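You operate a simulated robot arm through the tools that you are given. There is no shell and no other tool.

The job below is to be done with a simulated robot arm. You get a single attempt, and the scene is never put back.

Task
Set both collars of the shaft fixture to the WIDE marks.
Fine: loosen each thumb screw, slide the collar, tighten the screw again.

It is judged by the outcome, as a careful person would: the job done as asked, and still so three seconds after it is handed in. It fails if anything else is knocked over, pushed out of place, dropped, spilled or broken.

Robot
A 7-joint arm with a two-finger parallel gripper, fixed in place. Base frame: the origin is on the floor under the middle of its stand, x ahead of it, y to its left, z up. Lengths are in mm, angles in degrees, forces in N, time in s.
With the tool pointing down near the work surface it reaches from about 400 to 900 mm from the base axis. Its first joint turns from -143.0 to 143.0 degrees. Payload 3 kg.
Tool frame: the origin (TCP) lies between the finger pads and is the grasp point; the fingertips stand 30 mm ahead of it; z points along the fingers, y is the line along which they close. The gripper opens to 94 mm. The fingers are 28 mm wide and 10 mm thick; the gripper's body (50 by 96 mm) begins 55 mm behind the TCP.
Orientation is that of the tool frame in the base frame, as a unit quaternion [x, y, z, w]. With the fingers straight down and closing along the base's y, the tool's x points along the base's -x, its y along +y and its z along -z.

Tools
- The arm moves only by the tool nudge_tool. Its argument "targets" is a list of rows, each a list of 3 entries, a list of its own where there are three numbers: the shift along the tool's x, y, z in mm, then the turn, a rotation vector about the tool's x, y, z in degrees, then the opening, from 0 (shut) to 1 (fully open). In form: [[[dx, dy, dz], [rx, ry, rz], hand], ...]. A call has 1 to 20 rows; each row shifts and turns the commanded pose from where the row before left it, along the tool's axes as they then stand. Each row takes 0.2 s and may step no farther than 50 mm and 8.6 degrees from the row before; otherwise, or with a gripper value out of range, the whole call is refused. A pose out of reach is approached as far as the arm can. The call stops where the force on the tool passes 50 N (or 10 N more than at its start, if that is more) or the arm is blocked; 0.2 s more then pass. Each finger travels about 72 mm/s and halts on what it meets, pressing with about 42 N; the grip force reading is that of the motor and also rises with nothing between the fingers. The clock runs only during rows and for 0.2 s after the last one: add rows that do not move to give the fingers time. It gives the time, the measured TCP pose, the force on the tool (base axes), the opening and the grip force at its end, in the units of the frame above (readings bear some noise), with the torque about the TCP (base axes, N m) and any sound that the robot's microphone picked up.
- Cameras (640 x 400 px; columns grow to the right, rows downward): "scene" is fixed at [400.1, 501.2, 1449.5]; the picture's right is [-0.87, -0.50, 0.00], its down [-0.22, 0.38, -0.90] and it looks along [0.45, -0.78, -0.44] (base axes); focal length 367 px, centre (320, 200). "wrist" rides on the gripper at [76, 14, -103] in the tool frame; the picture's right is [-0.18, 0.98, 0.00], its down [-0.75, -0.14, -0.64] and it looks along [-0.63, -0.12, 0.77] (tool axes); focal length 243 px, centre (320, 200). There is no depth. A picture from a camera that has moved, and an enlarged one, comes with that camera's place and axes in the base frame and with its lens.
- grab_frame(camera): a new picture of that camera. No time passes.
- enlarge(camera, box): a new picture of the part [left, top, right, bottom] of that camera's present view, enlarged. No time passes.
- finish_job(): hands the job in; it is judged then, once.

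Places have to be worked out from the pictures, the camera data and where the tool is seen. Open the gripper and draw the arm clear of the work before you hand the job in, unless the task says otherwise.

The tools are called after "Request:" as a command line: name --argument value ..., lists and objects as JSON in quotes. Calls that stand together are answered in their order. nudge_tool: Moves the arm, as the interface text tells. Its arguments: {"type":"object","properties":{"targets":{"type":"array"}},"required":["targets"]} The other tools are called the same way: grab_frame (camera) takes a picture; enlarge (camera, box) takes an enlarged picture of a part of a camera's view; finish_job () hands the job in.

At the start:

```text
time: 0.0
tcp_pos: [538.1, 111.8, 1247.0]
ee_rot: [0.0, 1.0, 0.0, 0.0]
wrist_force: [-0.3, -0.4, 1.1]
ft_torque: [-0.02, 0.04, 0.0]
opening: 94.2
grip_force: 0.1
```

scene: 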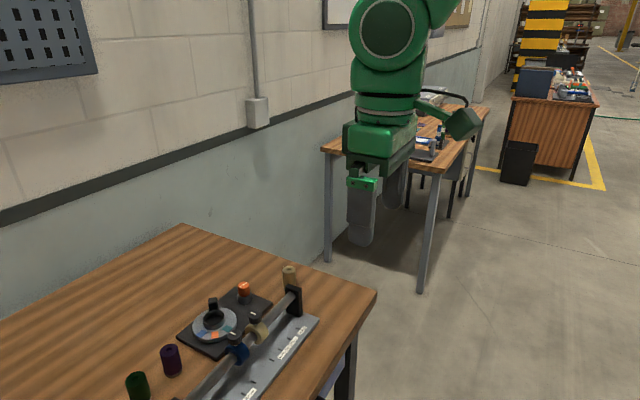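
wrist: 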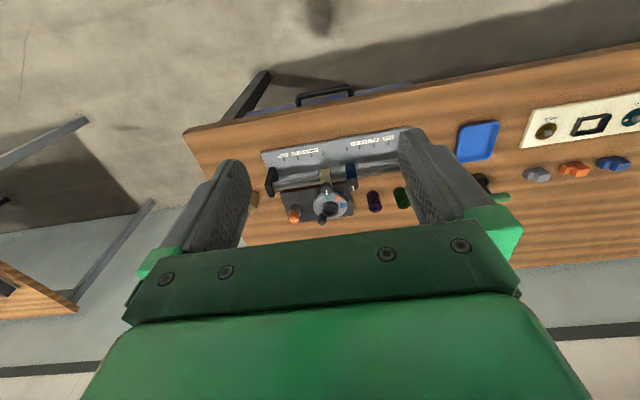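

I'll start by looking closely at the fixture from both cameras to understand the layout.

Request:
enlarge --camera "scene" --box '[120, 240, 376, 400]'

Request:
enlarge --camera "wrist" --box '[240, 120, 440, 245]'

```text
2.50 times, centred on (248, 320) of scene
camera zoom: at [400.1, 501.2, 1449.5], right [-0.87, -0.5, 0.0], down [-0.22, 0.38, -0.9], along [0.45, -0.78, -0.44], focal length 918 px, centre (500, -100)
```

zoom: 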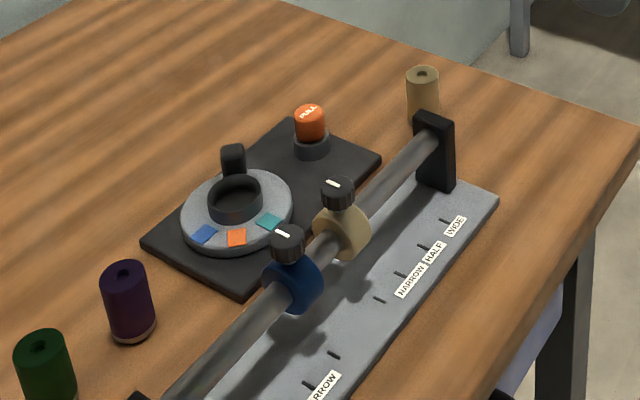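

```text
3.20 times, centred on (340, 182) of wrist
camera zoom: at [462.4, 127.1, 1350.3], right [0.18, 0.98, 0.0], down [0.75, -0.14, 0.64], along [0.63, -0.12, -0.77], focal length 776 px, centre (256, 256)
```

zoom: 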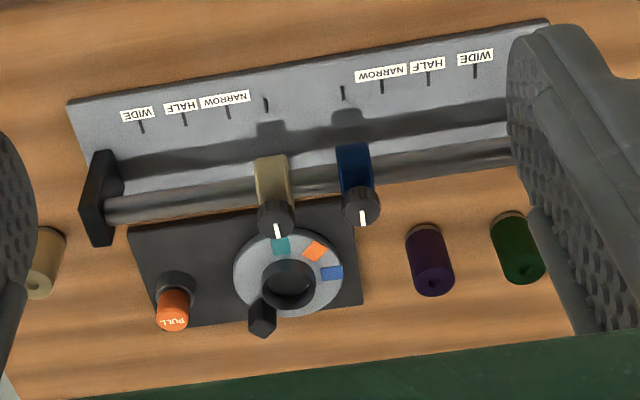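

The fixture's shaft runs along base y at about x≈790, and the collars sit near y≈79 (tan) and y≈139 (blue). The WIDE marks work out near y≈-24 and y≈239. I'll descend partway for a closer look before touching anything.

Request:
nudge_tool --targets '[[[-20, 0, 39], [0, 0, 0], 1], [[-20, 0, 39], [0, 0, 0], 1], [[-20, 0, 39], [0, 0, 0], 1], [[-20, 0, 39], [0, 0, 0], 1], [[-20, 0, 39], [0, 0, 0], 1], [[0, 0, 0], [0, 0, 0], 1]]'

Request:
grab_frame --camera "wrist"

Request:
grab_frame --camera "scene"

```text
time: 1.4
tcp_pos: [638.9, 110.9, 1051.8]
ee_rot: [0.0, 1.0, 0.0, 0.0]
wrist_force: [0.2, 0.1, -0.6]
ft_torque: [0.02, 0.0, 0.0]
opening: 93.9
grip_force: 0.1
```

```text
taken
camera wrist: at [563.2, 124.8, 1154.9], right [0.18, 0.98, 0.0], down [0.75, -0.14, 0.64], along [0.63, -0.12, -0.77], focal length 243 px, centre (320, 200)
```

wrist: 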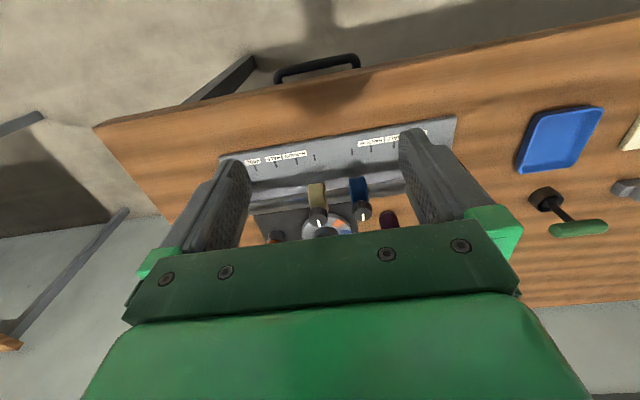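

```text
taken
```

scene: 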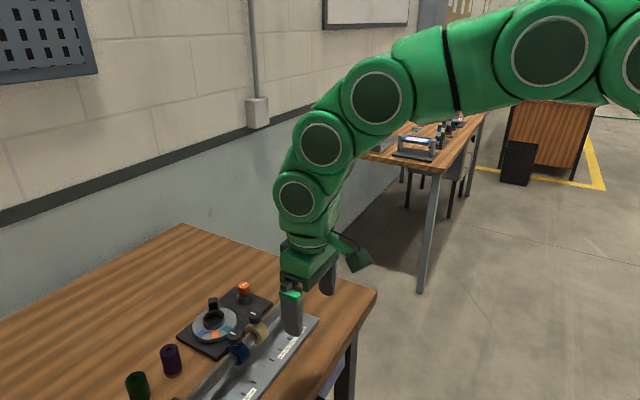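

The arm moved as commanded; now an enlarged look at the collars and knobs from this nearer view.

Request:
enlarge --camera "wrist" --box '[240, 130, 440, 255]'

Request:
enlarge --camera "scene" --box '[150, 270, 330, 400]'

```text
3.20 times, centred on (340, 192) of wrist
camera zoom: at [563.2, 124.8, 1154.9], right [0.18, 0.98, 0.0], down [0.75, -0.14, 0.64], along [0.63, -0.12, -0.77], focal length 776 px, centre (256, 224)
```

zoom: 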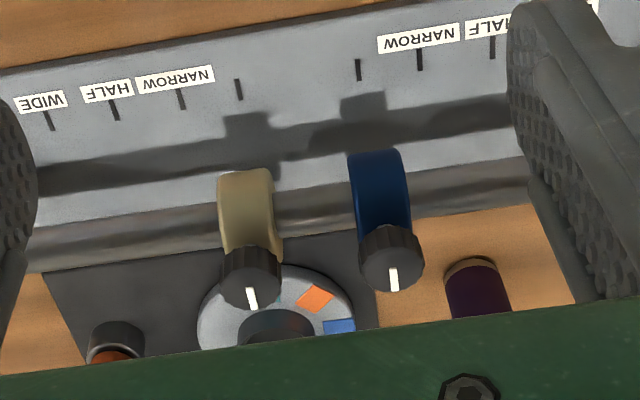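

```text
3.08 times, centred on (240, 335) of scene
camera zoom: at [400.1, 501.2, 1449.5], right [-0.87, -0.5, 0.0], down [-0.22, 0.38, -0.9], along [0.45, -0.78, -0.44], focal length 1130 px, centre (566, -215)
```

zoom: 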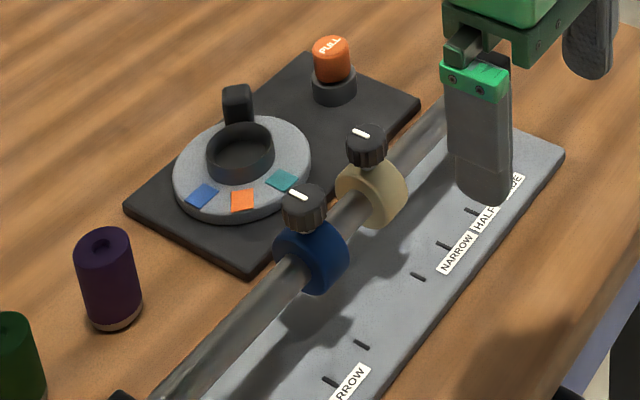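

The tan knob's top is at about (792, 80, 921) and roughly 25 mm across, with the blue one about 60 mm along +y. I'll enlarge further to measure knob heights, the collar tops, and the end bracket.

Request:
enlarge --camera "scene" --box '[220, 300, 300, 350]'

Request:
enlarge --camera "wrist" --box '[280, 170, 400, 245]'

Request:
enlarge --camera "scene" --box '[150, 340, 246, 400]'

```text
8.00 times, centred on (260, 325) of scene
camera zoom: at [400.1, 501.2, 1449.5], right [-0.87, -0.5, 0.0], down [-0.22, 0.38, -0.9], along [0.45, -0.78, -0.44], focal length 2939 px, centre (800, -800)
```

zoom: 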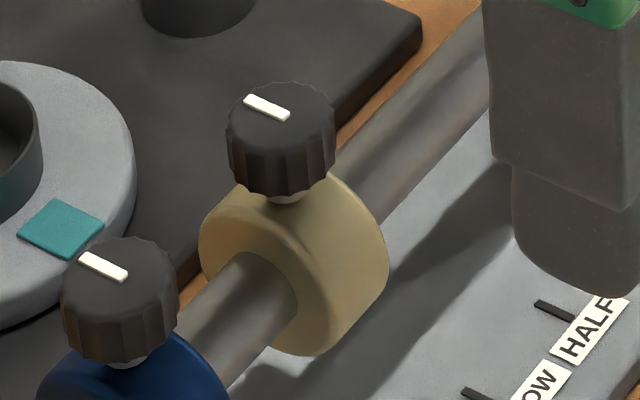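

```text
5.33 times, centred on (340, 208) of wrist
camera zoom: at [563.2, 124.8, 1154.9], right [0.18, 0.98, 0.0], down [0.75, -0.14, 0.64], along [0.63, -0.12, -0.77], focal length 1294 px, centre (213, 160)
```

zoom: 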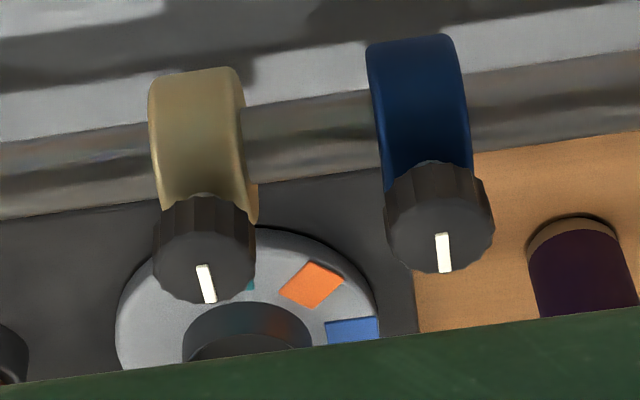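

```text
6.67 times, centred on (198, 370) of scene
camera zoom: at [400.1, 501.2, 1449.5], right [-0.87, -0.5, 0.0], down [-0.22, 0.38, -0.9], along [0.45, -0.78, -0.44], focal length 2449 px, centre (1133, -933)
```

zoom: 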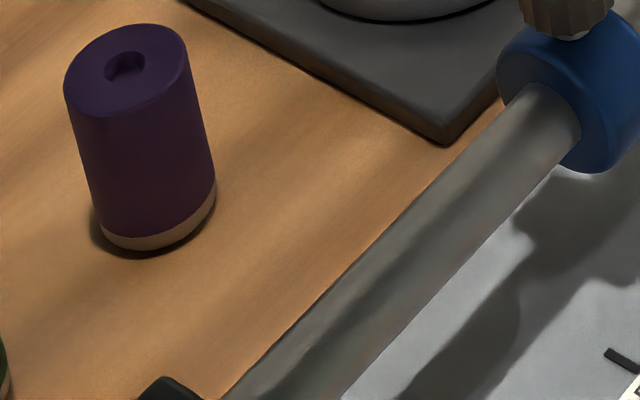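

The knobs are about 27 mm across and 12 mm tall (top z≈916), with the collar just beneath. Before gripping, I'll go above the tan knob at a safe height and find out how far the wrist can turn.

Request:
nudge_tool --targets '[[[-39, -8, 3], [0, 0, 0], 0.5], [[-39, -8, 3], [0, 0, 0], 0.5], [[-39, -8, 3], [0, 0, 0], 0.5], [[-38, -8, 3], [0, 0, 0], 0.5], [[0, 0, 0], [0, 0, 0], 0.5]]'

Request:
nudge_tool --targets '[[[0, 0, 0], [0, 0, -8.5], 0.5], [[0, 0, 0], [0, 0, -8.5], 0.5], [[0, 0, 0], [0, 0, -8.5], 0.5], [[0, 0, 0], [0, 0, -8.5], 0.5], [[0, 0, 0], [0, 0, -8.5], 0.5], [[0, 0, 0], [0, 0, -8.5], 0.5], [[0, 0, 0], [0, 0, -8.5], 0.5], [[0, 0, 0], [0, 0, -8.5], 0.5], [[0, 0, 0], [0, 0, -8.5], 0.5], [[0, 0, 0], [0, 0, -8.5], 0.5], [[0, 0, 0], [0, 0, -8.5], 0.5], [[0, 0, 0], [0, 0, -8.5], 0.5]]'

```text
time: 2.6
tcp_pos: [795.0, 78.5, 1039.8]
ee_rot: [0.0, 1.0, 0.001, 0.0]
wrist_force: [-0.3, -0.9, 0.3]
ft_torque: [0.02, 0.02, -0.02]
opening: 46.9
grip_force: 0.1
```

```text
time: 5.2
tcp_pos: [794.0, 81.1, 1039.8]
ee_rot: [0.778, -0.629, 0.0, 0.0]
wrist_force: [-0.8, -0.2, -0.8]
ft_torque: [-0.01, 0.01, 0.0]
opening: 47.0
grip_force: 0.1
```

The wrist turned -102° freely. I'll keep turning to find where its limit lies.

Request:
nudge_tool --targets '[[[0, 0, 0], [0, 0, -8.5], 0.5], [[0, 0, 0], [0, 0, -8.5], 0.5], [[0, 0, 0], [0, 0, -8.5], 0.5], [[0, 0, 0], [0, 0, -8.5], 0.5], [[0, 0, 0], [0, 0, -8.5], 0.5], [[0, 0, 0], [0, 0, -8.5], 0.5], [[0, 0, 0], [0, 0, 0], 0.5]]'

Request:
grab_frame --camera "wrist"

Request:
grab_frame --camera "scene"

```text
time: 6.8
tcp_pos: [793.0, 81.0, 1039.6]
ee_rot: [0.972, -0.233, 0.0, 0.0]
wrist_force: [0.2, -0.5, -0.4]
ft_torque: [-0.02, 0.0, -0.01]
opening: 46.9
grip_force: 0.0
```

```text
taken
camera wrist: at [855.2, 33.3, 1143.2], right [-0.61, -0.79, 0.0], down [-0.61, 0.47, 0.64], along [-0.51, 0.39, -0.77], focal length 243 px, centre (320, 200)
```

wrist: 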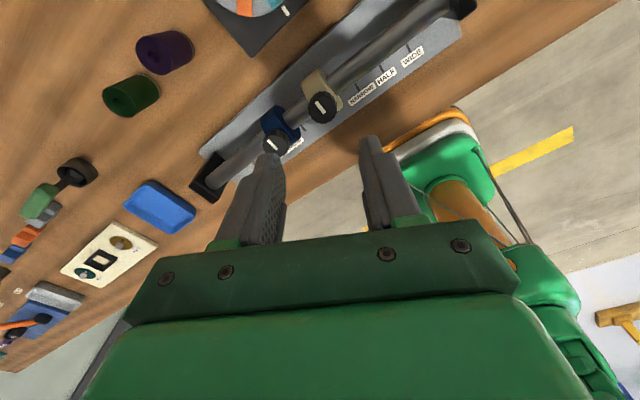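

```text
taken
```

scene: 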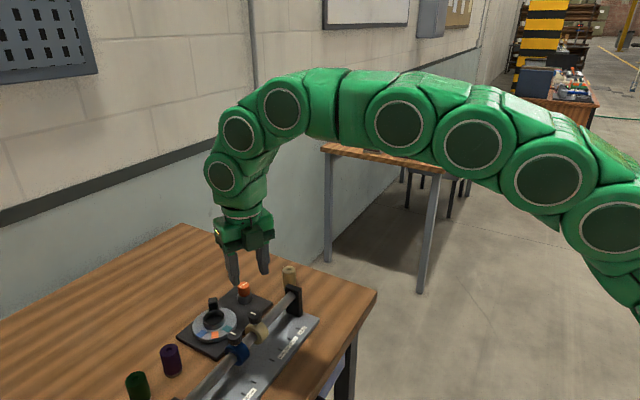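

The wrist reaches at least -153° from the start orientation. I'll look at the far end bracket's height now, since the tan collar has to end close to it.

Request:
enlarge --camera "scene" --box '[264, 260, 328, 340]'

Request:
enlarge --camera "wrist" --box '[180, 0, 480, 210]'

```text
5.00 times, centred on (296, 300) of scene
camera zoom: at [400.1, 501.2, 1449.5], right [-0.87, -0.5, 0.0], down [-0.22, 0.38, -0.9], along [0.45, -0.78, -0.44], focal length 1837 px, centre (440, -300)
```

zoom: 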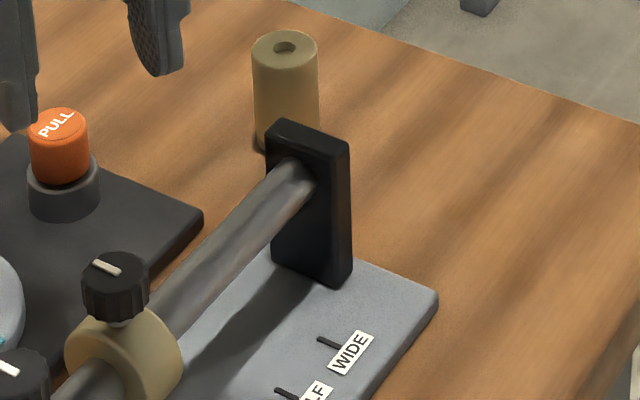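

```text
1.90 times, centred on (330, 105) of wrist
camera zoom: at [855.2, 33.3, 1143.2], right [-0.61, -0.79, 0.0], down [-0.61, 0.47, 0.64], along [-0.51, 0.39, -0.77], focal length 462 px, centre (301, 381)
```

zoom: 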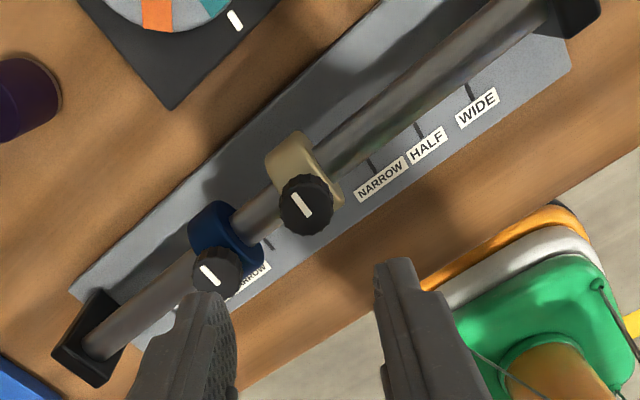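

The bracket top comes out near z≈885, below where the fingertips will work (≈904), so it isn't in the way. I'll rotate back through zero and test the other direction to know the full turning range.

Request:
nudge_tool --targets '[[[0, 0, 0], [0, 0, 8.5], 0.5], [[0, 0, 0], [0, 0, 8.5], 0.5], [[0, 0, 0], [0, 0, 8.5], 0.5], [[0, 0, 0], [0, 0, 8.5], 0.5], [[0, 0, 0], [0, 0, 8.5], 0.5], [[0, 0, 0], [0, 0, 8.5], 0.5], [[0, 0, 0], [0, 0, 8.5], 0.5], [[0, 0, 0], [0, 0, 8.5], 0.5], [[0, 0, 0], [0, 0, 8.5], 0.5], [[0, 0, 0], [0, 0, 8.5], 0.5], [[0, 0, 0], [0, 0, 8.5], 0.5], [[0, 0, 0], [0, 0, 8.5], 0.5], [[0, 0, 0], [0, 0, 8.5], 0.5], [[0, 0, 0], [0, 0, 8.5], 0.5], [[0, 0, 0], [0, 0, 8.5], 0.5], [[0, 0, 0], [0, 0, 8.5], 0.5], [[0, 0, 0], [0, 0, 8.5], 0.5], [[0, 0, 0], [0, 0, 8.5], 0.5], [[0, 0, 0], [0, 0, 0], 0.5]]'

Request:
nudge_tool --targets '[[[0, 0, 0], [0, 0, 8.5], 0.5], [[0, 0, 0], [0, 0, 8.5], 0.5], [[0, 0, 0], [0, 0, 8.5], 0.5], [[0, 0, 0], [0, 0, 8.5], 0.5], [[0, 0, 0], [0, 0, 8.5], 0.5], [[0, 0, 0], [0, 0, 8.5], 0.5], [[0, 0, 0], [0, 0, 8.5], 0.5], [[0, 0, 0], [0, 0, 8.5], 0.5], [[0, 0, 0], [0, 0, 8.5], 0.5], [[0, 0, 0], [0, 0, 8.5], 0.5], [[0, 0, 0], [0, 0, 8.5], 0.5], [[0, 0, 0], [0, 0, 0], 0.5]]'

```text
time: 10.8
tcp_pos: [793.3, 81.5, 1038.8]
ee_rot: [0.001, 1.0, 0.0, 0.0]
wrist_force: [-0.7, 0.0, 0.2]
ft_torque: [0.01, -0.02, 0.01]
opening: 46.9
grip_force: 0.1
```

```text
time: 13.4
tcp_pos: [792.9, 80.8, 1039.3]
ee_rot: [0.728, 0.685, 0.0, 0.0]
wrist_force: [-0.6, 0.0, -0.3]
ft_torque: [0.01, 0.0, 0.03]
opening: 46.9
grip_force: 0.0
```

The turning range is at least -153° to +93°, which is ample. With the hand now closing along base x, I'll check alignment over the tan knob.

Request:
grab_frame --camera "wrist"

Request:
enlarge --camera "scene" --box '[190, 230, 310, 370]'

```text
taken
camera wrist: at [812.3, 155.5, 1142.7], right [0.97, -0.25, 0.0], down [-0.19, -0.74, 0.64], along [-0.16, -0.62, -0.77], focal length 243 px, centre (320, 200)
```

wrist: 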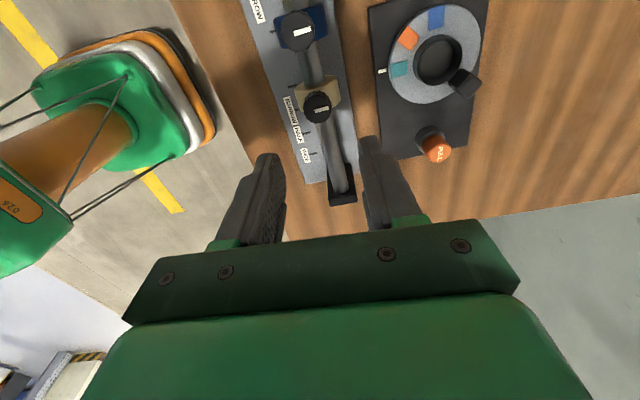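

```text
2.86 times, centred on (250, 300) of scene
camera zoom: at [400.1, 501.2, 1449.5], right [-0.87, -0.5, 0.0], down [-0.22, 0.38, -0.9], along [0.45, -0.78, -0.44], focal length 1050 px, centre (520, -86)
```

zoom: 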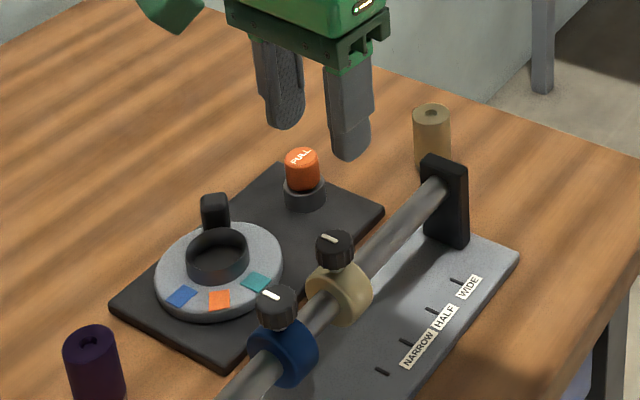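

The knob sits almost on the tool axis. I'll enlarge the wrist view to measure the remaining offset.

Request:
enlarge --camera "wrist" --box '[280, 80, 360, 130]'

```text
8.00 times, centred on (320, 105) of wrist
camera zoom: at [812.3, 155.5, 1142.7], right [0.97, -0.25, 0.0], down [-0.19, -0.74, 0.64], along [-0.16, -0.62, -0.77], focal length 1941 px, centre (320, 960)
```

zoom: 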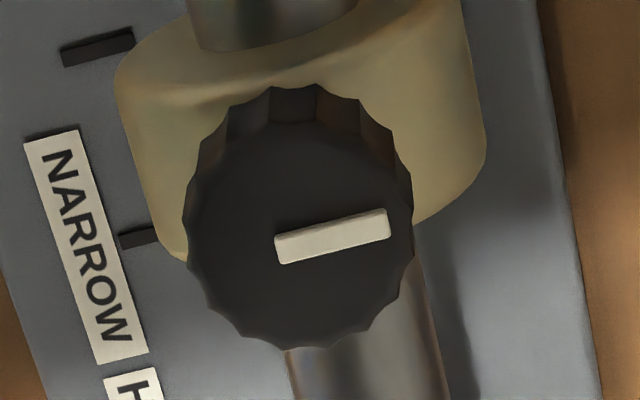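

The knob center is about 2–3 mm off the tool axis. I'll shift by that and descend until the fingertips are just above the knob top, then look again.

Request:
nudge_tool --targets '[[[-2, -2.5, 25], [0, 0, 0], 0.5], [[0, 0, 30], [0, 0, 0], 0.5], [[0, 0, 20], [0, 0, 0], 0.5], [[0, 0, 0], [0, 0, 0], 0.5]]'

Request:
enlarge --camera "wrist" --box '[220, 80, 420, 230]'

Request:
enlarge --camera "scene" --box '[200, 270, 320, 370]'

```text
time: 14.4
tcp_pos: [790.3, 79.9, 965.0]
ee_rot: [0.728, 0.685, 0.0, 0.0]
wrist_force: [0.9, 0.5, -0.2]
ft_torque: [0.0, 0.0, -0.01]
opening: 47.2
grip_force: 0.1
```

```text
2.67 times, centred on (320, 155) of wrist
camera zoom: at [810.1, 154.7, 1068.6], right [0.97, -0.24, 0.0], down [-0.19, -0.74, 0.64], along [-0.16, -0.62, -0.77], focal length 647 px, centre (320, 320)
```

zoom: 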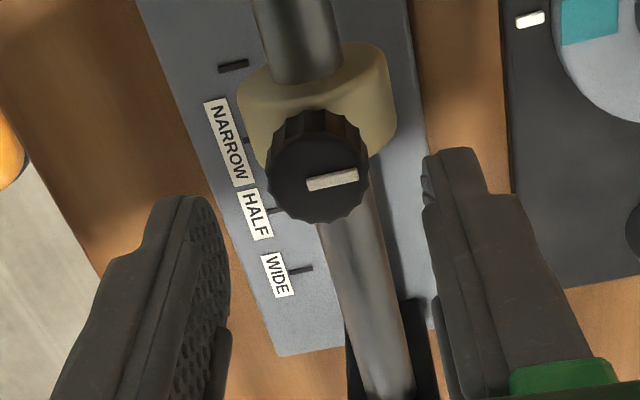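

```text
4.00 times, centred on (260, 320) of scene
camera zoom: at [400.1, 501.2, 1449.5], right [-0.87, -0.5, 0.0], down [-0.22, 0.38, -0.9], along [0.45, -0.78, -0.44], focal length 1470 px, centre (560, -280)
```

zoom: 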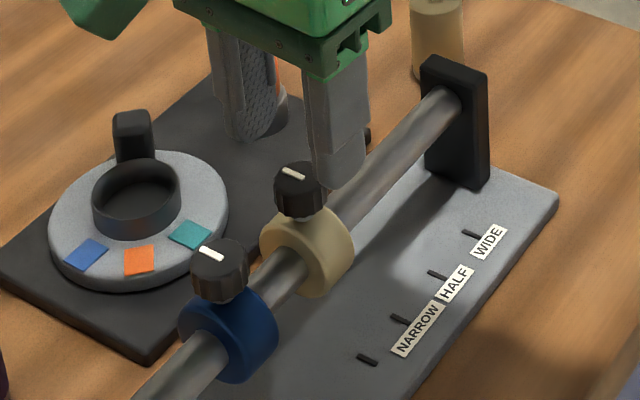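

Fingertips are straddling correctly just above the knob. One more enlargement to center precisely on the knob axis before going down.

Request:
enlarge --camera "wrist" --box '[288, 116, 352, 168]'

Request:
enlarge --camera "scene" --box '[240, 295, 304, 345]'

```text
7.69 times, centred on (320, 142) of wrist
camera zoom: at [810.1, 154.7, 1068.6], right [0.97, -0.24, 0.0], down [-0.19, -0.74, 0.64], along [-0.16, -0.62, -0.77], focal length 1866 px, centre (320, 646)
```

zoom: 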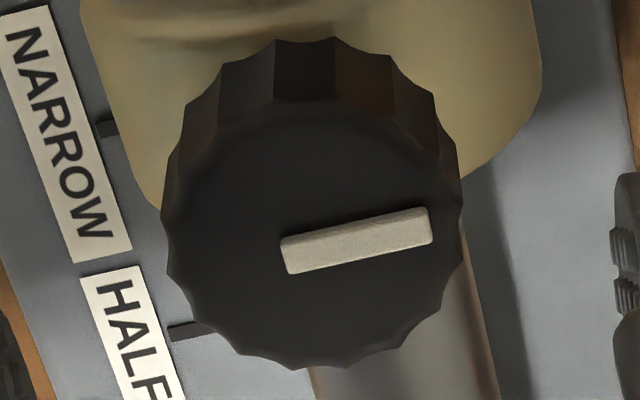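

```text
8.00 times, centred on (272, 320) of scene
camera zoom: at [400.1, 501.2, 1449.5], right [-0.87, -0.5, 0.0], down [-0.22, 0.38, -0.9], along [0.45, -0.78, -0.44], focal length 2939 px, centre (704, -760)
```

zoom: 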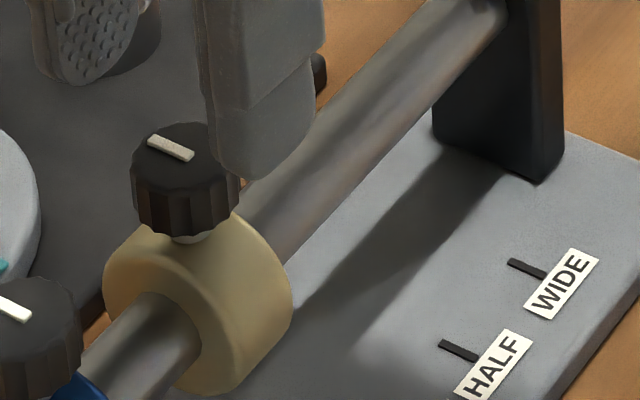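

The knob is within about 1 mm of the tool axis, with its top at z≈919 and a visible stem gap of several mm above the collar. I'll lower so the fingertips sit near z≈903, level with the knob's underside, and check before closing.

Request:
nudge_tool --targets '[[[0, -0.6, 12], [0, 0, 0], 0.5], [[0, 0, 10], [0, 0, 0], 0.5], [[0, 0, 9], [0, 0, 0], 0.5], [[0, 0, 0], [0, 0, 0], 0.5]]'

Request:
enlarge --camera "scene" --box '[240, 295, 304, 345]'

Request:
enlarge --camera "wrist" --box '[260, 130, 380, 210]'

```text
time: 15.4
tcp_pos: [788.7, 79.2, 933.6]
ee_rot: [0.729, 0.685, 0.0, 0.0]
wrist_force: [-0.5, -0.3, -0.3]
ft_torque: [0.0, 0.0, -0.02]
opening: 47.1
grip_force: 0.1
```

```text
8.00 times, centred on (272, 320) of scene
camera zoom: at [400.1, 501.2, 1449.5], right [-0.87, -0.5, 0.0], down [-0.22, 0.38, -0.9], along [0.45, -0.78, -0.44], focal length 2939 px, centre (704, -760)
```

zoom: 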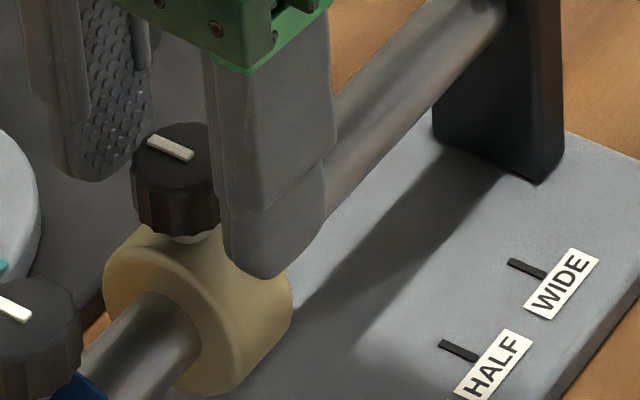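

```text
5.00 times, centred on (320, 170) of wrist
camera zoom: at [809.3, 154.3, 1036.8], right [0.97, -0.24, 0.0], down [-0.19, -0.74, 0.64], along [-0.16, -0.62, -0.77], focal length 1213 px, centre (320, 350)
```

zoom: 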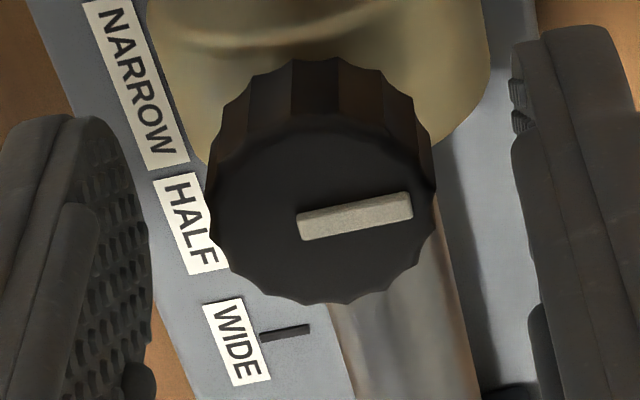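

The knob is centered between the fingers and the tips are level with its underside, clear of the collar. Closing on the knob now.

Request:
nudge_tool --targets '[[[0, 0, 0], [0, 0, 0], 0.2], [[0, 0, 0], [0, 0, 0], 0], [[0, 0, 0], [0, 0, 0], 0], [[0, 0, 0], [0, 0, 0], 0]]'

Request:
enlarge --camera "scene" --box '[240, 295, 304, 345]'

Request:
enlarge --camera "wrist" --box '[260, 130, 380, 210]'

```text
time: 16.4
tcp_pos: [790.7, 79.1, 933.9]
ee_rot: [0.728, 0.685, 0.0, 0.0]
wrist_force: [4.6, 0.2, -2.9]
ft_torque: [-0.02, -0.16, -0.02]
opening: 25.4
grip_force: 44.9
```

```text
8.00 times, centred on (272, 320) of scene
camera zoom: at [400.1, 501.2, 1449.5], right [-0.87, -0.5, 0.0], down [-0.22, 0.38, -0.9], along [0.45, -0.78, -0.44], focal length 2939 px, centre (704, -760)
```

zoom: 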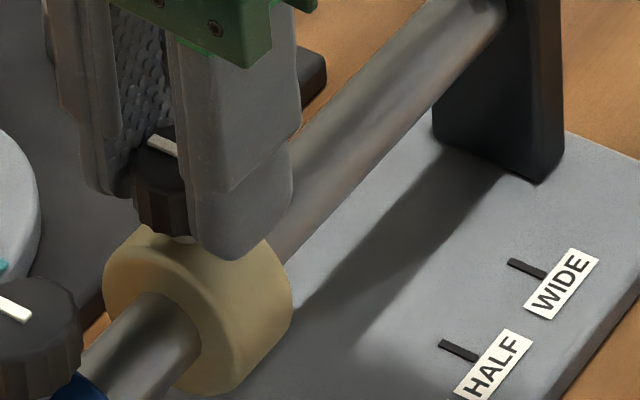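

```text
5.00 times, centred on (320, 170) of wrist
camera zoom: at [809.5, 154.3, 1036.9], right [0.97, -0.24, 0.0], down [-0.19, -0.74, 0.64], along [-0.16, -0.62, -0.77], focal length 1213 px, centre (320, 350)
```

zoom: 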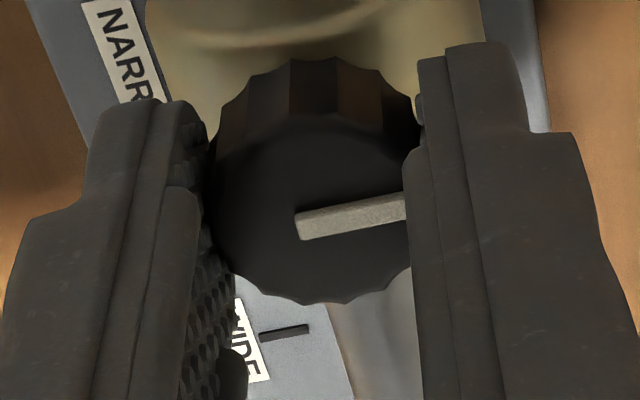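

The knob is gripped (25.4 mm opening, light side force). Now I'll turn counterclockwise seen from above (negative tool z) a little and watch the torque.

Request:
nudge_tool --targets '[[[0, 0, 0], [0, 0, -6], 0], [[0, 0, 0], [0, 0, -6], 0], [[0, 0, 0], [0, 0, -6], 0]]'

Request:
enlarge --camera "wrist" --box '[260, 130, 380, 210]'

```text
time: 17.2
tcp_pos: [789.8, 78.9, 933.3]
ee_rot: [0.613, 0.79, 0.0, 0.0]
wrist_force: [16.0, -0.4, -8.9]
ft_torque: [0.06, -0.45, -0.05]
opening: 25.5
grip_force: 45.2
```

```text
5.00 times, centred on (320, 170) of wrist
camera zoom: at [785.3, 156.4, 1036.9], right [1.0, 0.07, 0.0], down [0.05, -0.77, 0.64], along [0.04, -0.64, -0.77], focal length 1213 px, centre (320, 350)
```

zoom: 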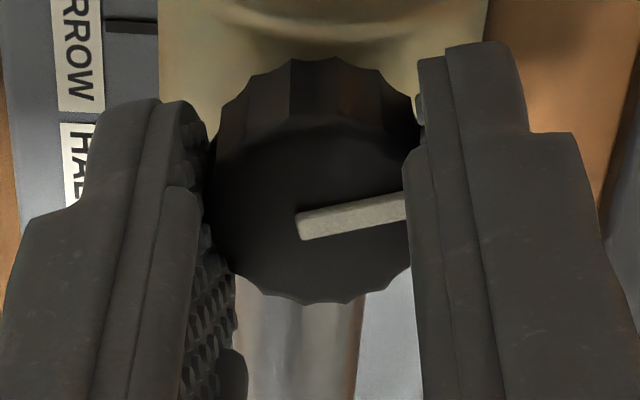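

The knob turns along with the hand (the white line keeps its place relative to the fingers), but side force has risen to 16 N in +x. I'll relieve it with a small shift before turning on.

Request:
nudge_tool --targets '[[[-0.25, 0.97, 0.5], [0, 0, 0], 0], [[0, 0, 0], [0, 0, 0], 0]]'

```text
time: 17.8
tcp_pos: [789.7, 78.1, 933.0]
ee_rot: [0.612, 0.791, -0.001, -0.001]
wrist_force: [-8.1, -1.2, 2.2]
ft_torque: [-0.33, 0.2, 0.02]
opening: 25.4
grip_force: 44.3
```

Stiffness is about 24 N/mm, so small corrections suffice. Continuing the turn with a slight back-correction and watching forces.

Request:
nudge_tool --targets '[[[0.07, -0.3, -0.1], [0, 0, -8], 0], [[0, 0, 0], [0, 0, -8], 0], [[0, 0, 0], [0, 0, -8], 0]]'

```text
time: 18.6
tcp_pos: [790.3, 79.8, 933.4]
ee_rot: [0.434, 0.901, 0.0, 0.0]
wrist_force: [12.7, -4.2, -6.9]
ft_torque: [0.38, 0.02, 0.02]
opening: 25.1
grip_force: 44.7
```

Force has crept to +12.7 N again, so I'll fold a correction into each turn step and continue counterclockwise.

Request:
nudge_tool --targets '[[[-0.43, 0.3, 0.3], [0, 0, -8], 0], [[0, 0, 0], [0, 0, -8], 0], [[0, 0, 0], [0, 0, -8], 0]]'

Request:
enlarge --camera "wrist" --box '[260, 130, 380, 210]'

Request:
enlarge --camera "scene" --box '[230, 290, 310, 352]'

```text
time: 19.4
tcp_pos: [790.3, 78.4, 933.8]
ee_rot: [0.238, 0.971, 0.0, 0.0]
wrist_force: [-7.0, 0.1, 3.5]
ft_torque: [-0.14, 0.13, -0.02]
opening: 25.3
grip_force: 45.3
```

```text
5.00 times, centred on (320, 170) of wrist
camera zoom: at [730.1, 127.1, 1037.0], right [0.62, 0.79, 0.0], down [0.6, -0.47, 0.64], along [0.51, -0.4, -0.77], focal length 1213 px, centre (320, 350)
```

zoom: 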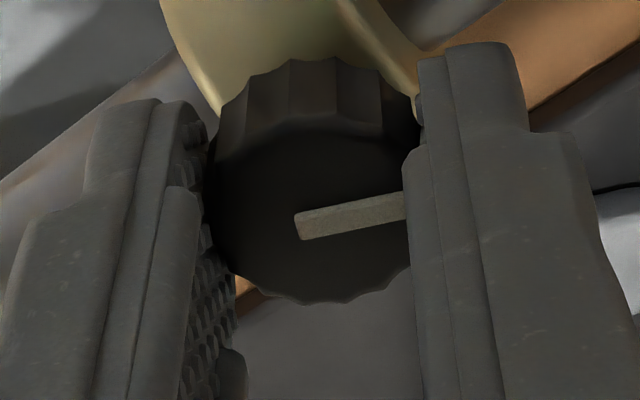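

```text
6.45 times, centred on (270, 321) of scene
camera zoom: at [400.1, 501.2, 1449.5], right [-0.87, -0.5, 0.0], down [-0.22, 0.38, -0.9], along [0.45, -0.78, -0.44], focal length 2370 px, centre (643, -581)
```

zoom: 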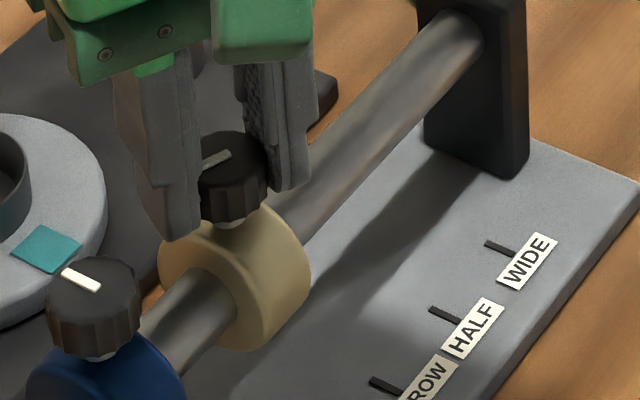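

The knob has turned 66° with the hand and forces are low. Continuing counterclockwise.

Request:
nudge_tool --targets '[[[0, 0, 0], [0, 0, -8], 0], [[0, 0, 0], [0, 0, -8], 0], [[0, 0, 0], [0, 0, -8], 0]]'

```text
time: 20.2
tcp_pos: [790.2, 80.6, 933.3]
ee_rot: [0.03, 1.0, 0.0, 0.0]
wrist_force: [-14.9, 0.8, 7.5]
ft_torque: [-0.08, 0.02, 0.01]
opening: 25.4
grip_force: 44.9
```

Turned 90° now. I'll relieve the x force and try a 1 mm slide toward the tan WIDE mark (−y) to see if the collar is free.

Request:
nudge_tool --targets '[[[0.5, 0, -0.3], [0, 0, 0], 0], [[0, -1, 0], [0, 0, 0], 0]]'

```text
time: 20.8
tcp_pos: [790.1, 78.5, 934.3]
ee_rot: [0.03, 1.0, -0.001, 0.001]
wrist_force: [-1.2, 1.0, 1.6]
ft_torque: [0.09, 0.44, -0.01]
opening: 25.3
grip_force: 44.7
```

Only 1 N after 1 mm, so it may be free. I'll slide a few mm more and check the force again.

Request:
nudge_tool --targets '[[[0, -1.5, 0], [0, 0, 0], 0], [[0, -1.5, 0], [0, 0, 0], 0], [[0, 0, 0], [0, 0, 0], 0]]'

Request:
enlarge --camera "scene" --box '[230, 290, 310, 352]'

```text
time: 21.6
tcp_pos: [790.7, 75.5, 934.2]
ee_rot: [0.03, 1.0, 0.0, -0.001]
wrist_force: [-2.7, 0.6, -5.4]
ft_torque: [0.0, -0.01, -0.05]
opening: 25.3
grip_force: 45.3
```

```text
6.45 times, centred on (270, 321) of scene
camera zoom: at [400.1, 501.2, 1449.5], right [-0.87, -0.5, 0.0], down [-0.22, 0.38, -0.9], along [0.45, -0.78, -0.44], focal length 2370 px, centre (643, -581)
```

zoom: 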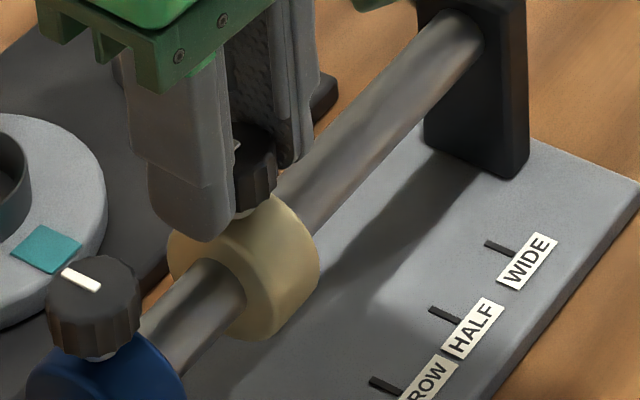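

The collar moved with the hand and the forces stayed small, so the screw is loose. I'll slide along −y in stages, watching for side load.

Request:
nudge_tool --targets '[[[-0.3, -5, 0.2], [0, 0, 0], 0], [[-0.3, -5, 0], [0, 0, 0], 0], [[-0.3, -5, 0], [0, 0, 0], 0], [[-0.3, -5, 0], [0, 0, 0], 0]]'

```text
time: 22.6
tcp_pos: [789.6, 53.6, 933.6]
ee_rot: [0.031, 1.0, 0.0, 0.0]
wrist_force: [-0.7, 0.2, 1.3]
ft_torque: [0.08, -0.22, 0.01]
opening: 25.3
grip_force: 44.4
```

Sliding freely with near-zero force. Continuing in the same direction.

Request:
nudge_tool --targets '[[[-0.37, -6, 0], [0, 0, 0], 0], [[-0.37, -6, 0], [0, 0, 0], 0], [[-0.37, -6, 0], [0, 0, 0], 0], [[-0.37, -6, 0], [0, 0, 0], 0], [[-0.37, -6, 0], [0, 0, 0], 0]]'

```text
time: 23.8
tcp_pos: [791.4, 24.4, 934.1]
ee_rot: [0.031, 1.0, -0.001, 0.001]
wrist_force: [-1.0, -0.2, 15.3]
ft_torque: [0.03, 0.64, 0.01]
opening: 25.6
grip_force: 44.9
```

A +15 N vertical load has built up, so I'll raise slightly and continue to just short of the WIDE mark.

Request:
nudge_tool --targets '[[[-0.37, -6, -0.5], [0, 0, 0], 0], [[-0.37, -6, 0], [0, 0, 0], 0], [[-0.37, -6, 0], [0, 0, 0], 0], [[-0.37, -6, 0], [0, 0, 0], 0], [[-0.37, -6, 0], [0, 0, 0], 0], [[-0.37, -6, 0], [0, 0, 0], 0], [[0, 0, 0], [0, 0, 0], 0]]'

Request:
grab_frame --camera "wrist"

Request:
enlarge --camera "scene" --box '[240, 260, 336, 350]'

```text
time: 25.4
tcp_pos: [790.6, -11.4, 933.6]
ee_rot: [0.03, 1.0, 0.0, 0.0]
wrist_force: [16.6, 0.5, -2.5]
ft_torque: [0.05, -0.46, -0.02]
opening: 25.5
grip_force: 45.0
```

```text
taken
camera wrist: at [715.8, 7.2, 1036.9], right [0.24, 0.97, 0.0], down [0.74, -0.19, 0.64], along [0.62, -0.16, -0.77], focal length 243 px, centre (320, 200)
```

wrist: 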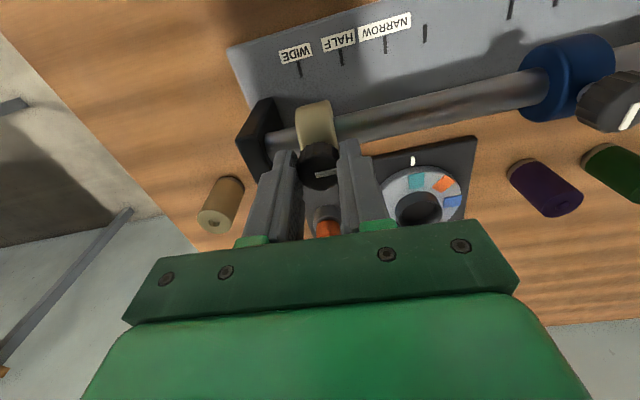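

```text
4.44 times, centred on (288, 305) of scene
camera zoom: at [400.1, 501.2, 1449.5], right [-0.87, -0.5, 0.0], down [-0.22, 0.38, -0.9], along [0.45, -0.78, -0.44], focal length 1633 px, centre (462, -267)
```

zoom: 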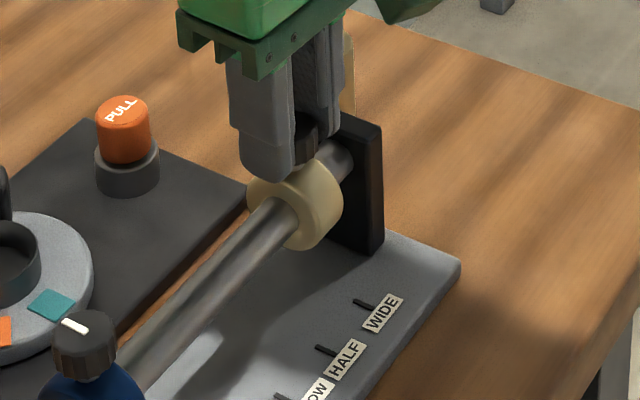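

Force +16.6 N in x needs relief, and I'm about 12 mm short of the estimated mark. I'll enlarge the wrist view to measure ticks against the collar.

Request:
enlarge --camera "wrist" --box '[270, 10, 440, 116]'

Request:
enlarge --camera "wrist" --box '[260, 80, 380, 200]'

```text
3.76 times, centred on (355, 63) of wrist
camera zoom: at [715.8, 7.2, 1036.9], right [0.24, 0.97, 0.0], down [0.74, -0.19, 0.64], along [0.62, -0.16, -0.77], focal length 913 px, centre (188, 716)
```

zoom: 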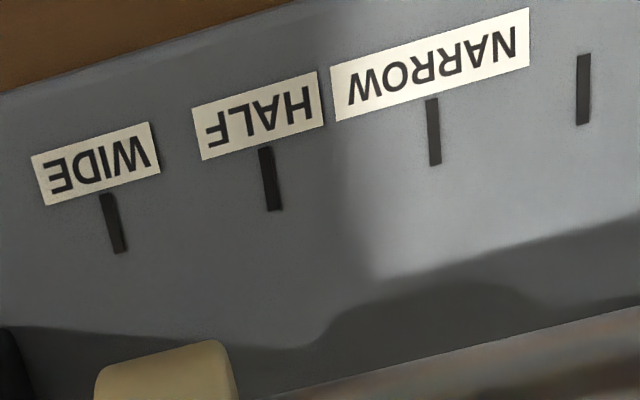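

```text
3.33 times, centred on (320, 140) of wrist
camera zoom: at [715.8, 7.2, 1036.9], right [0.24, 0.97, 0.0], down [0.74, -0.19, 0.64], along [0.62, -0.16, -0.77], focal length 809 px, centre (320, 400)
```

zoom: 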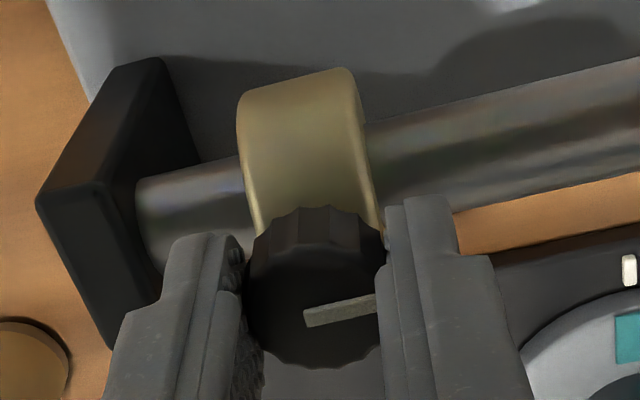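

By my measurement the WIDE tick is 9.8 mm further along −y than the knob center. I'll relieve the x load and slide that far, then re-measure.

Request:
nudge_tool --targets '[[[-0.6, 0, 0], [0, 0, 0], 0], [[-0.3, -4.9, 0], [0, 0, 0], 0], [[-0.3, -4.9, 0], [0, 0, 0], 0], [[0, 0, 0], [0, 0, 0], 0], [[0, 0, 0], [0, 0, 0], 0]]'

Request:
enlarge --camera "wrist" --box '[270, 10, 440, 116]'

Request:
enlarge --camera "wrist" --box '[260, 40, 400, 200]'

Request:
enlarge --camera "scene" --box '[256, 270, 336, 340]'

```text
time: 26.6
tcp_pos: [790.7, -20.8, 933.8]
ee_rot: [0.031, 1.0, 0.0, -0.002]
wrist_force: [-3.8, 0.4, -0.9]
ft_torque: [0.07, 0.25, 0.0]
opening: 25.5
grip_force: 45.2
```

```text
3.76 times, centred on (355, 63) of wrist
camera zoom: at [716.0, -2.0, 1037.1], right [0.24, 0.97, 0.0], down [0.74, -0.19, 0.64], along [0.62, -0.16, -0.77], focal length 913 px, centre (188, 716)
```

zoom: 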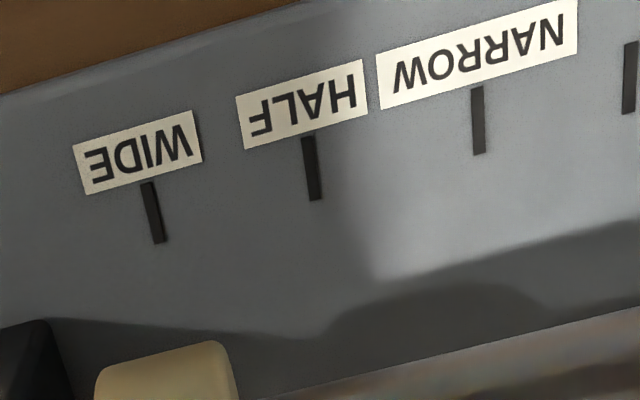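

```text
2.50 times, centred on (330, 120) of wrist
camera zoom: at [716.0, -2.0, 1037.1], right [0.24, 0.97, 0.0], down [0.74, -0.19, 0.64], along [0.62, -0.16, -0.77], focal length 606 px, centre (295, 400)
```

zoom: 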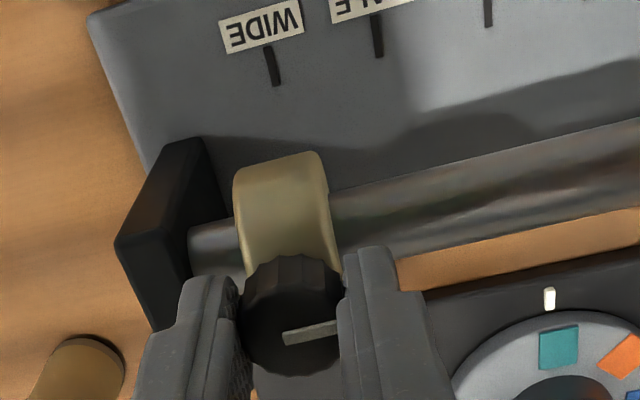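

```text
5.71 times, centred on (296, 305) of scene
camera zoom: at [400.1, 501.2, 1449.5], right [-0.87, -0.5, 0.0], down [-0.22, 0.38, -0.9], along [0.45, -0.78, -0.44], focal length 2099 px, centre (457, -400)
```

zoom: 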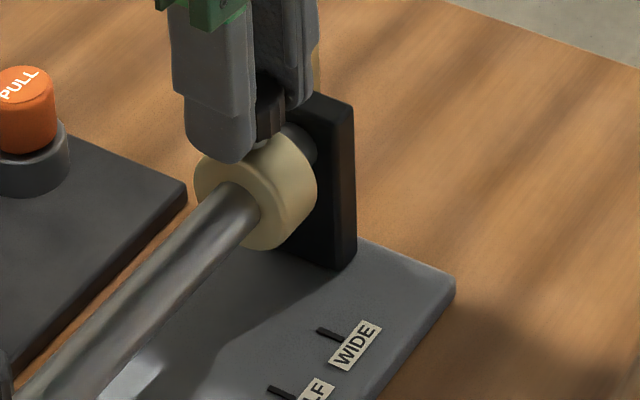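

The tick now reads within about 0.5–1 mm of the collar center. I'll nudge 0.5 mm more and begin tightening clockwise, checking forces as I go.

Request:
nudge_tool --targets '[[[-0.03, -0.5, 0], [0, 0, 0], 0], [[0, 0, 0], [0, 0, 8], 0], [[0, 0, 0], [0, 0, 8], 0], [[0, 0, 0], [0, 0, 8], 0]]'

```text
time: 27.6
tcp_pos: [790.3, -21.4, 934.8]
ee_rot: [0.238, 0.971, 0.0, -0.001]
wrist_force: [-17.2, 0.3, -2.9]
ft_torque: [0.06, 0.52, 0.01]
opening: 25.2
grip_force: 45.4
```

Relieving the −17 N x load and continuing clockwise.

Request:
nudge_tool --targets '[[[0.53, -0.28, 0], [0, 0, 8], 0], [[0, 0, 0], [0, 0, 8], 0], [[0, 0, 0], [0, 0, 8], 0]]'

```text
time: 28.4
tcp_pos: [790.6, -22.7, 933.6]
ee_rot: [0.435, 0.9, 0.0, 0.0]
wrist_force: [-19.8, -1.1, 0.3]
ft_torque: [-0.26, 0.36, 0.02]
opening: 25.5
grip_force: 44.7
```

Again relieving the x load while turning on clockwise.

Request:
nudge_tool --targets '[[[0.44, -0.55, 0], [0, 0, 8], 0], [[0, 0, 0], [0, 0, 8], 0], [[0, 0, 0], [0, 0, 8], 0]]'

Request:
enlarge --camera "wrist" --box '[240, 40, 400, 200]'

```text
time: 29.2
tcp_pos: [790.0, -21.9, 934.6]
ee_rot: [0.613, 0.79, -0.001, -0.001]
wrist_force: [11.4, -4.4, -15.9]
ft_torque: [-0.02, -0.23, -0.05]
opening: 25.3
grip_force: 45.2
```

```text
2.50 times, centred on (320, 120) of wrist
camera zoom: at [785.5, 55.4, 1037.0], right [1.0, 0.07, 0.0], down [0.05, -0.76, 0.64], along [0.04, -0.64, -0.77], focal length 606 px, centre (320, 400)
```

zoom: 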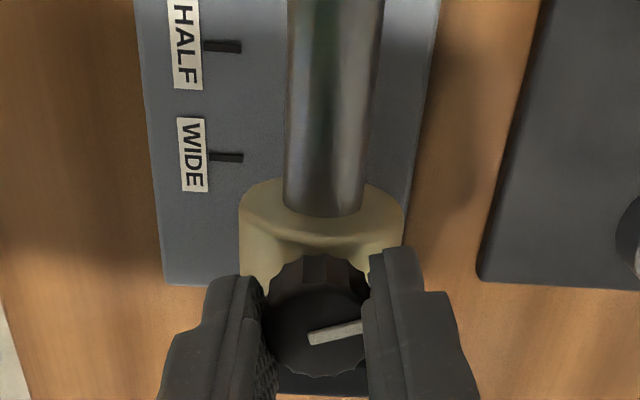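

Turned 72° back; the collar remains level with the WIDE tick in this view. Relieving small loads and finishing the return to the original knob angle.

Request:
nudge_tool --targets '[[[-0.1, 0.35, 0.5], [0, 0, 6], 0], [[0, 0, 0], [0, 0, 6], 0], [[0, 0, 0], [0, 0, 6], 0]]'

```text
time: 30.0
tcp_pos: [790.3, -21.8, 934.7]
ee_rot: [0.729, 0.684, -0.001, 0.0]
wrist_force: [-3.5, 1.3, 1.5]
ft_torque: [-1.04, 0.25, 0.0]
opening: 25.1
grip_force: 44.7
```

Back at the knob's original angle with almost no twist torque. I'll turn slightly further to feel for the screw seating.

Request:
nudge_tool --targets '[[[0, 0, 0], [0, 0, 4], 0], [[0, 0, 0], [0, 0, 0], 0]]'

Request:
enlarge --camera "wrist" --box '[260, 130, 380, 210]'

```text
time: 30.6
tcp_pos: [790.0, -22.5, 934.5]
ee_rot: [0.753, 0.658, 0.001, 0.0]
wrist_force: [-4.2, -0.6, 3.4]
ft_torque: [0.27, 0.21, 0.25]
opening: 25.5
grip_force: 45.3
```

```text
5.00 times, centred on (320, 170) of wrist
camera zoom: at [814.8, 52.0, 1037.0], right [0.95, -0.31, 0.0], down [-0.24, -0.73, 0.64], along [-0.2, -0.61, -0.77], focal length 1213 px, centre (320, 350)
```

zoom: 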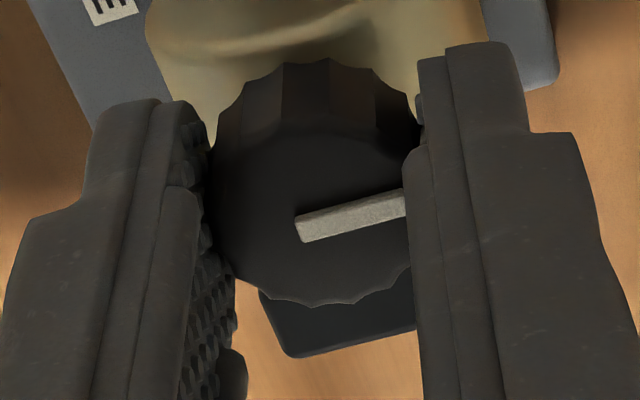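

The twist torque jumped to 0.25 N·m and the knob stopped following, so the screw is seated at its original angle. A 0.5 mm sideways test will confirm the collar is clamped.

Request:
nudge_tool --targets '[[[0.5, 0.07, 0], [0, 0, 0], 0], [[0, 0, 0], [0, 0, 0], 0]]'

```text
time: 31.2
tcp_pos: [789.4, -21.2, 934.5]
ee_rot: [0.753, 0.658, 0.0, 0.0]
wrist_force: [-4.4, -7.1, 2.2]
ft_torque: [0.49, 0.01, 0.04]
opening: 25.2
grip_force: 45.1
```

The side force rose to −7 N for half a millimetre, so the collar is clamped. I'll undo that nudge and add a final light tightening twist.

Request:
nudge_tool --targets '[[[-0.5, -0.07, 0], [0, 0, 0], 0], [[0, 0, 0], [0, 0, 4], 0], [[0, 0, 0], [0, 0, 0], 0]]'

Request:
enlarge --camera "wrist" --box '[260, 130, 380, 210]'

```text
time: 32.0
tcp_pos: [790.4, -21.4, 933.0]
ee_rot: [0.774, 0.633, -0.001, 0.0]
wrist_force: [-11.6, 0.5, 8.8]
ft_torque: [-0.16, 0.29, 0.45]
opening: 25.2
grip_force: 44.8
```

```text
5.00 times, centred on (320, 170) of wrist
camera zoom: at [819.9, 50.9, 1037.0], right [0.93, -0.38, 0.0], down [-0.29, -0.71, 0.64], along [-0.24, -0.59, -0.77], focal length 1213 px, centre (320, 350)
```

zoom: 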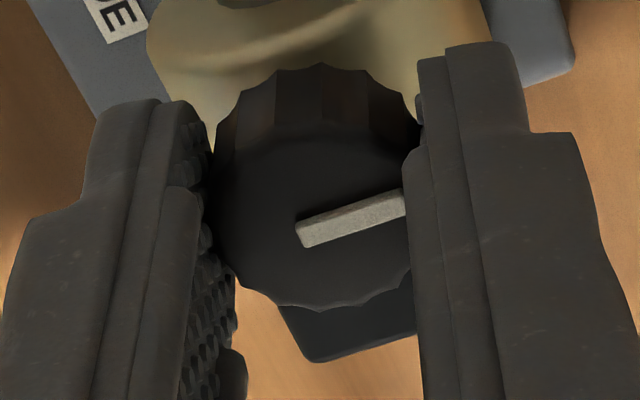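

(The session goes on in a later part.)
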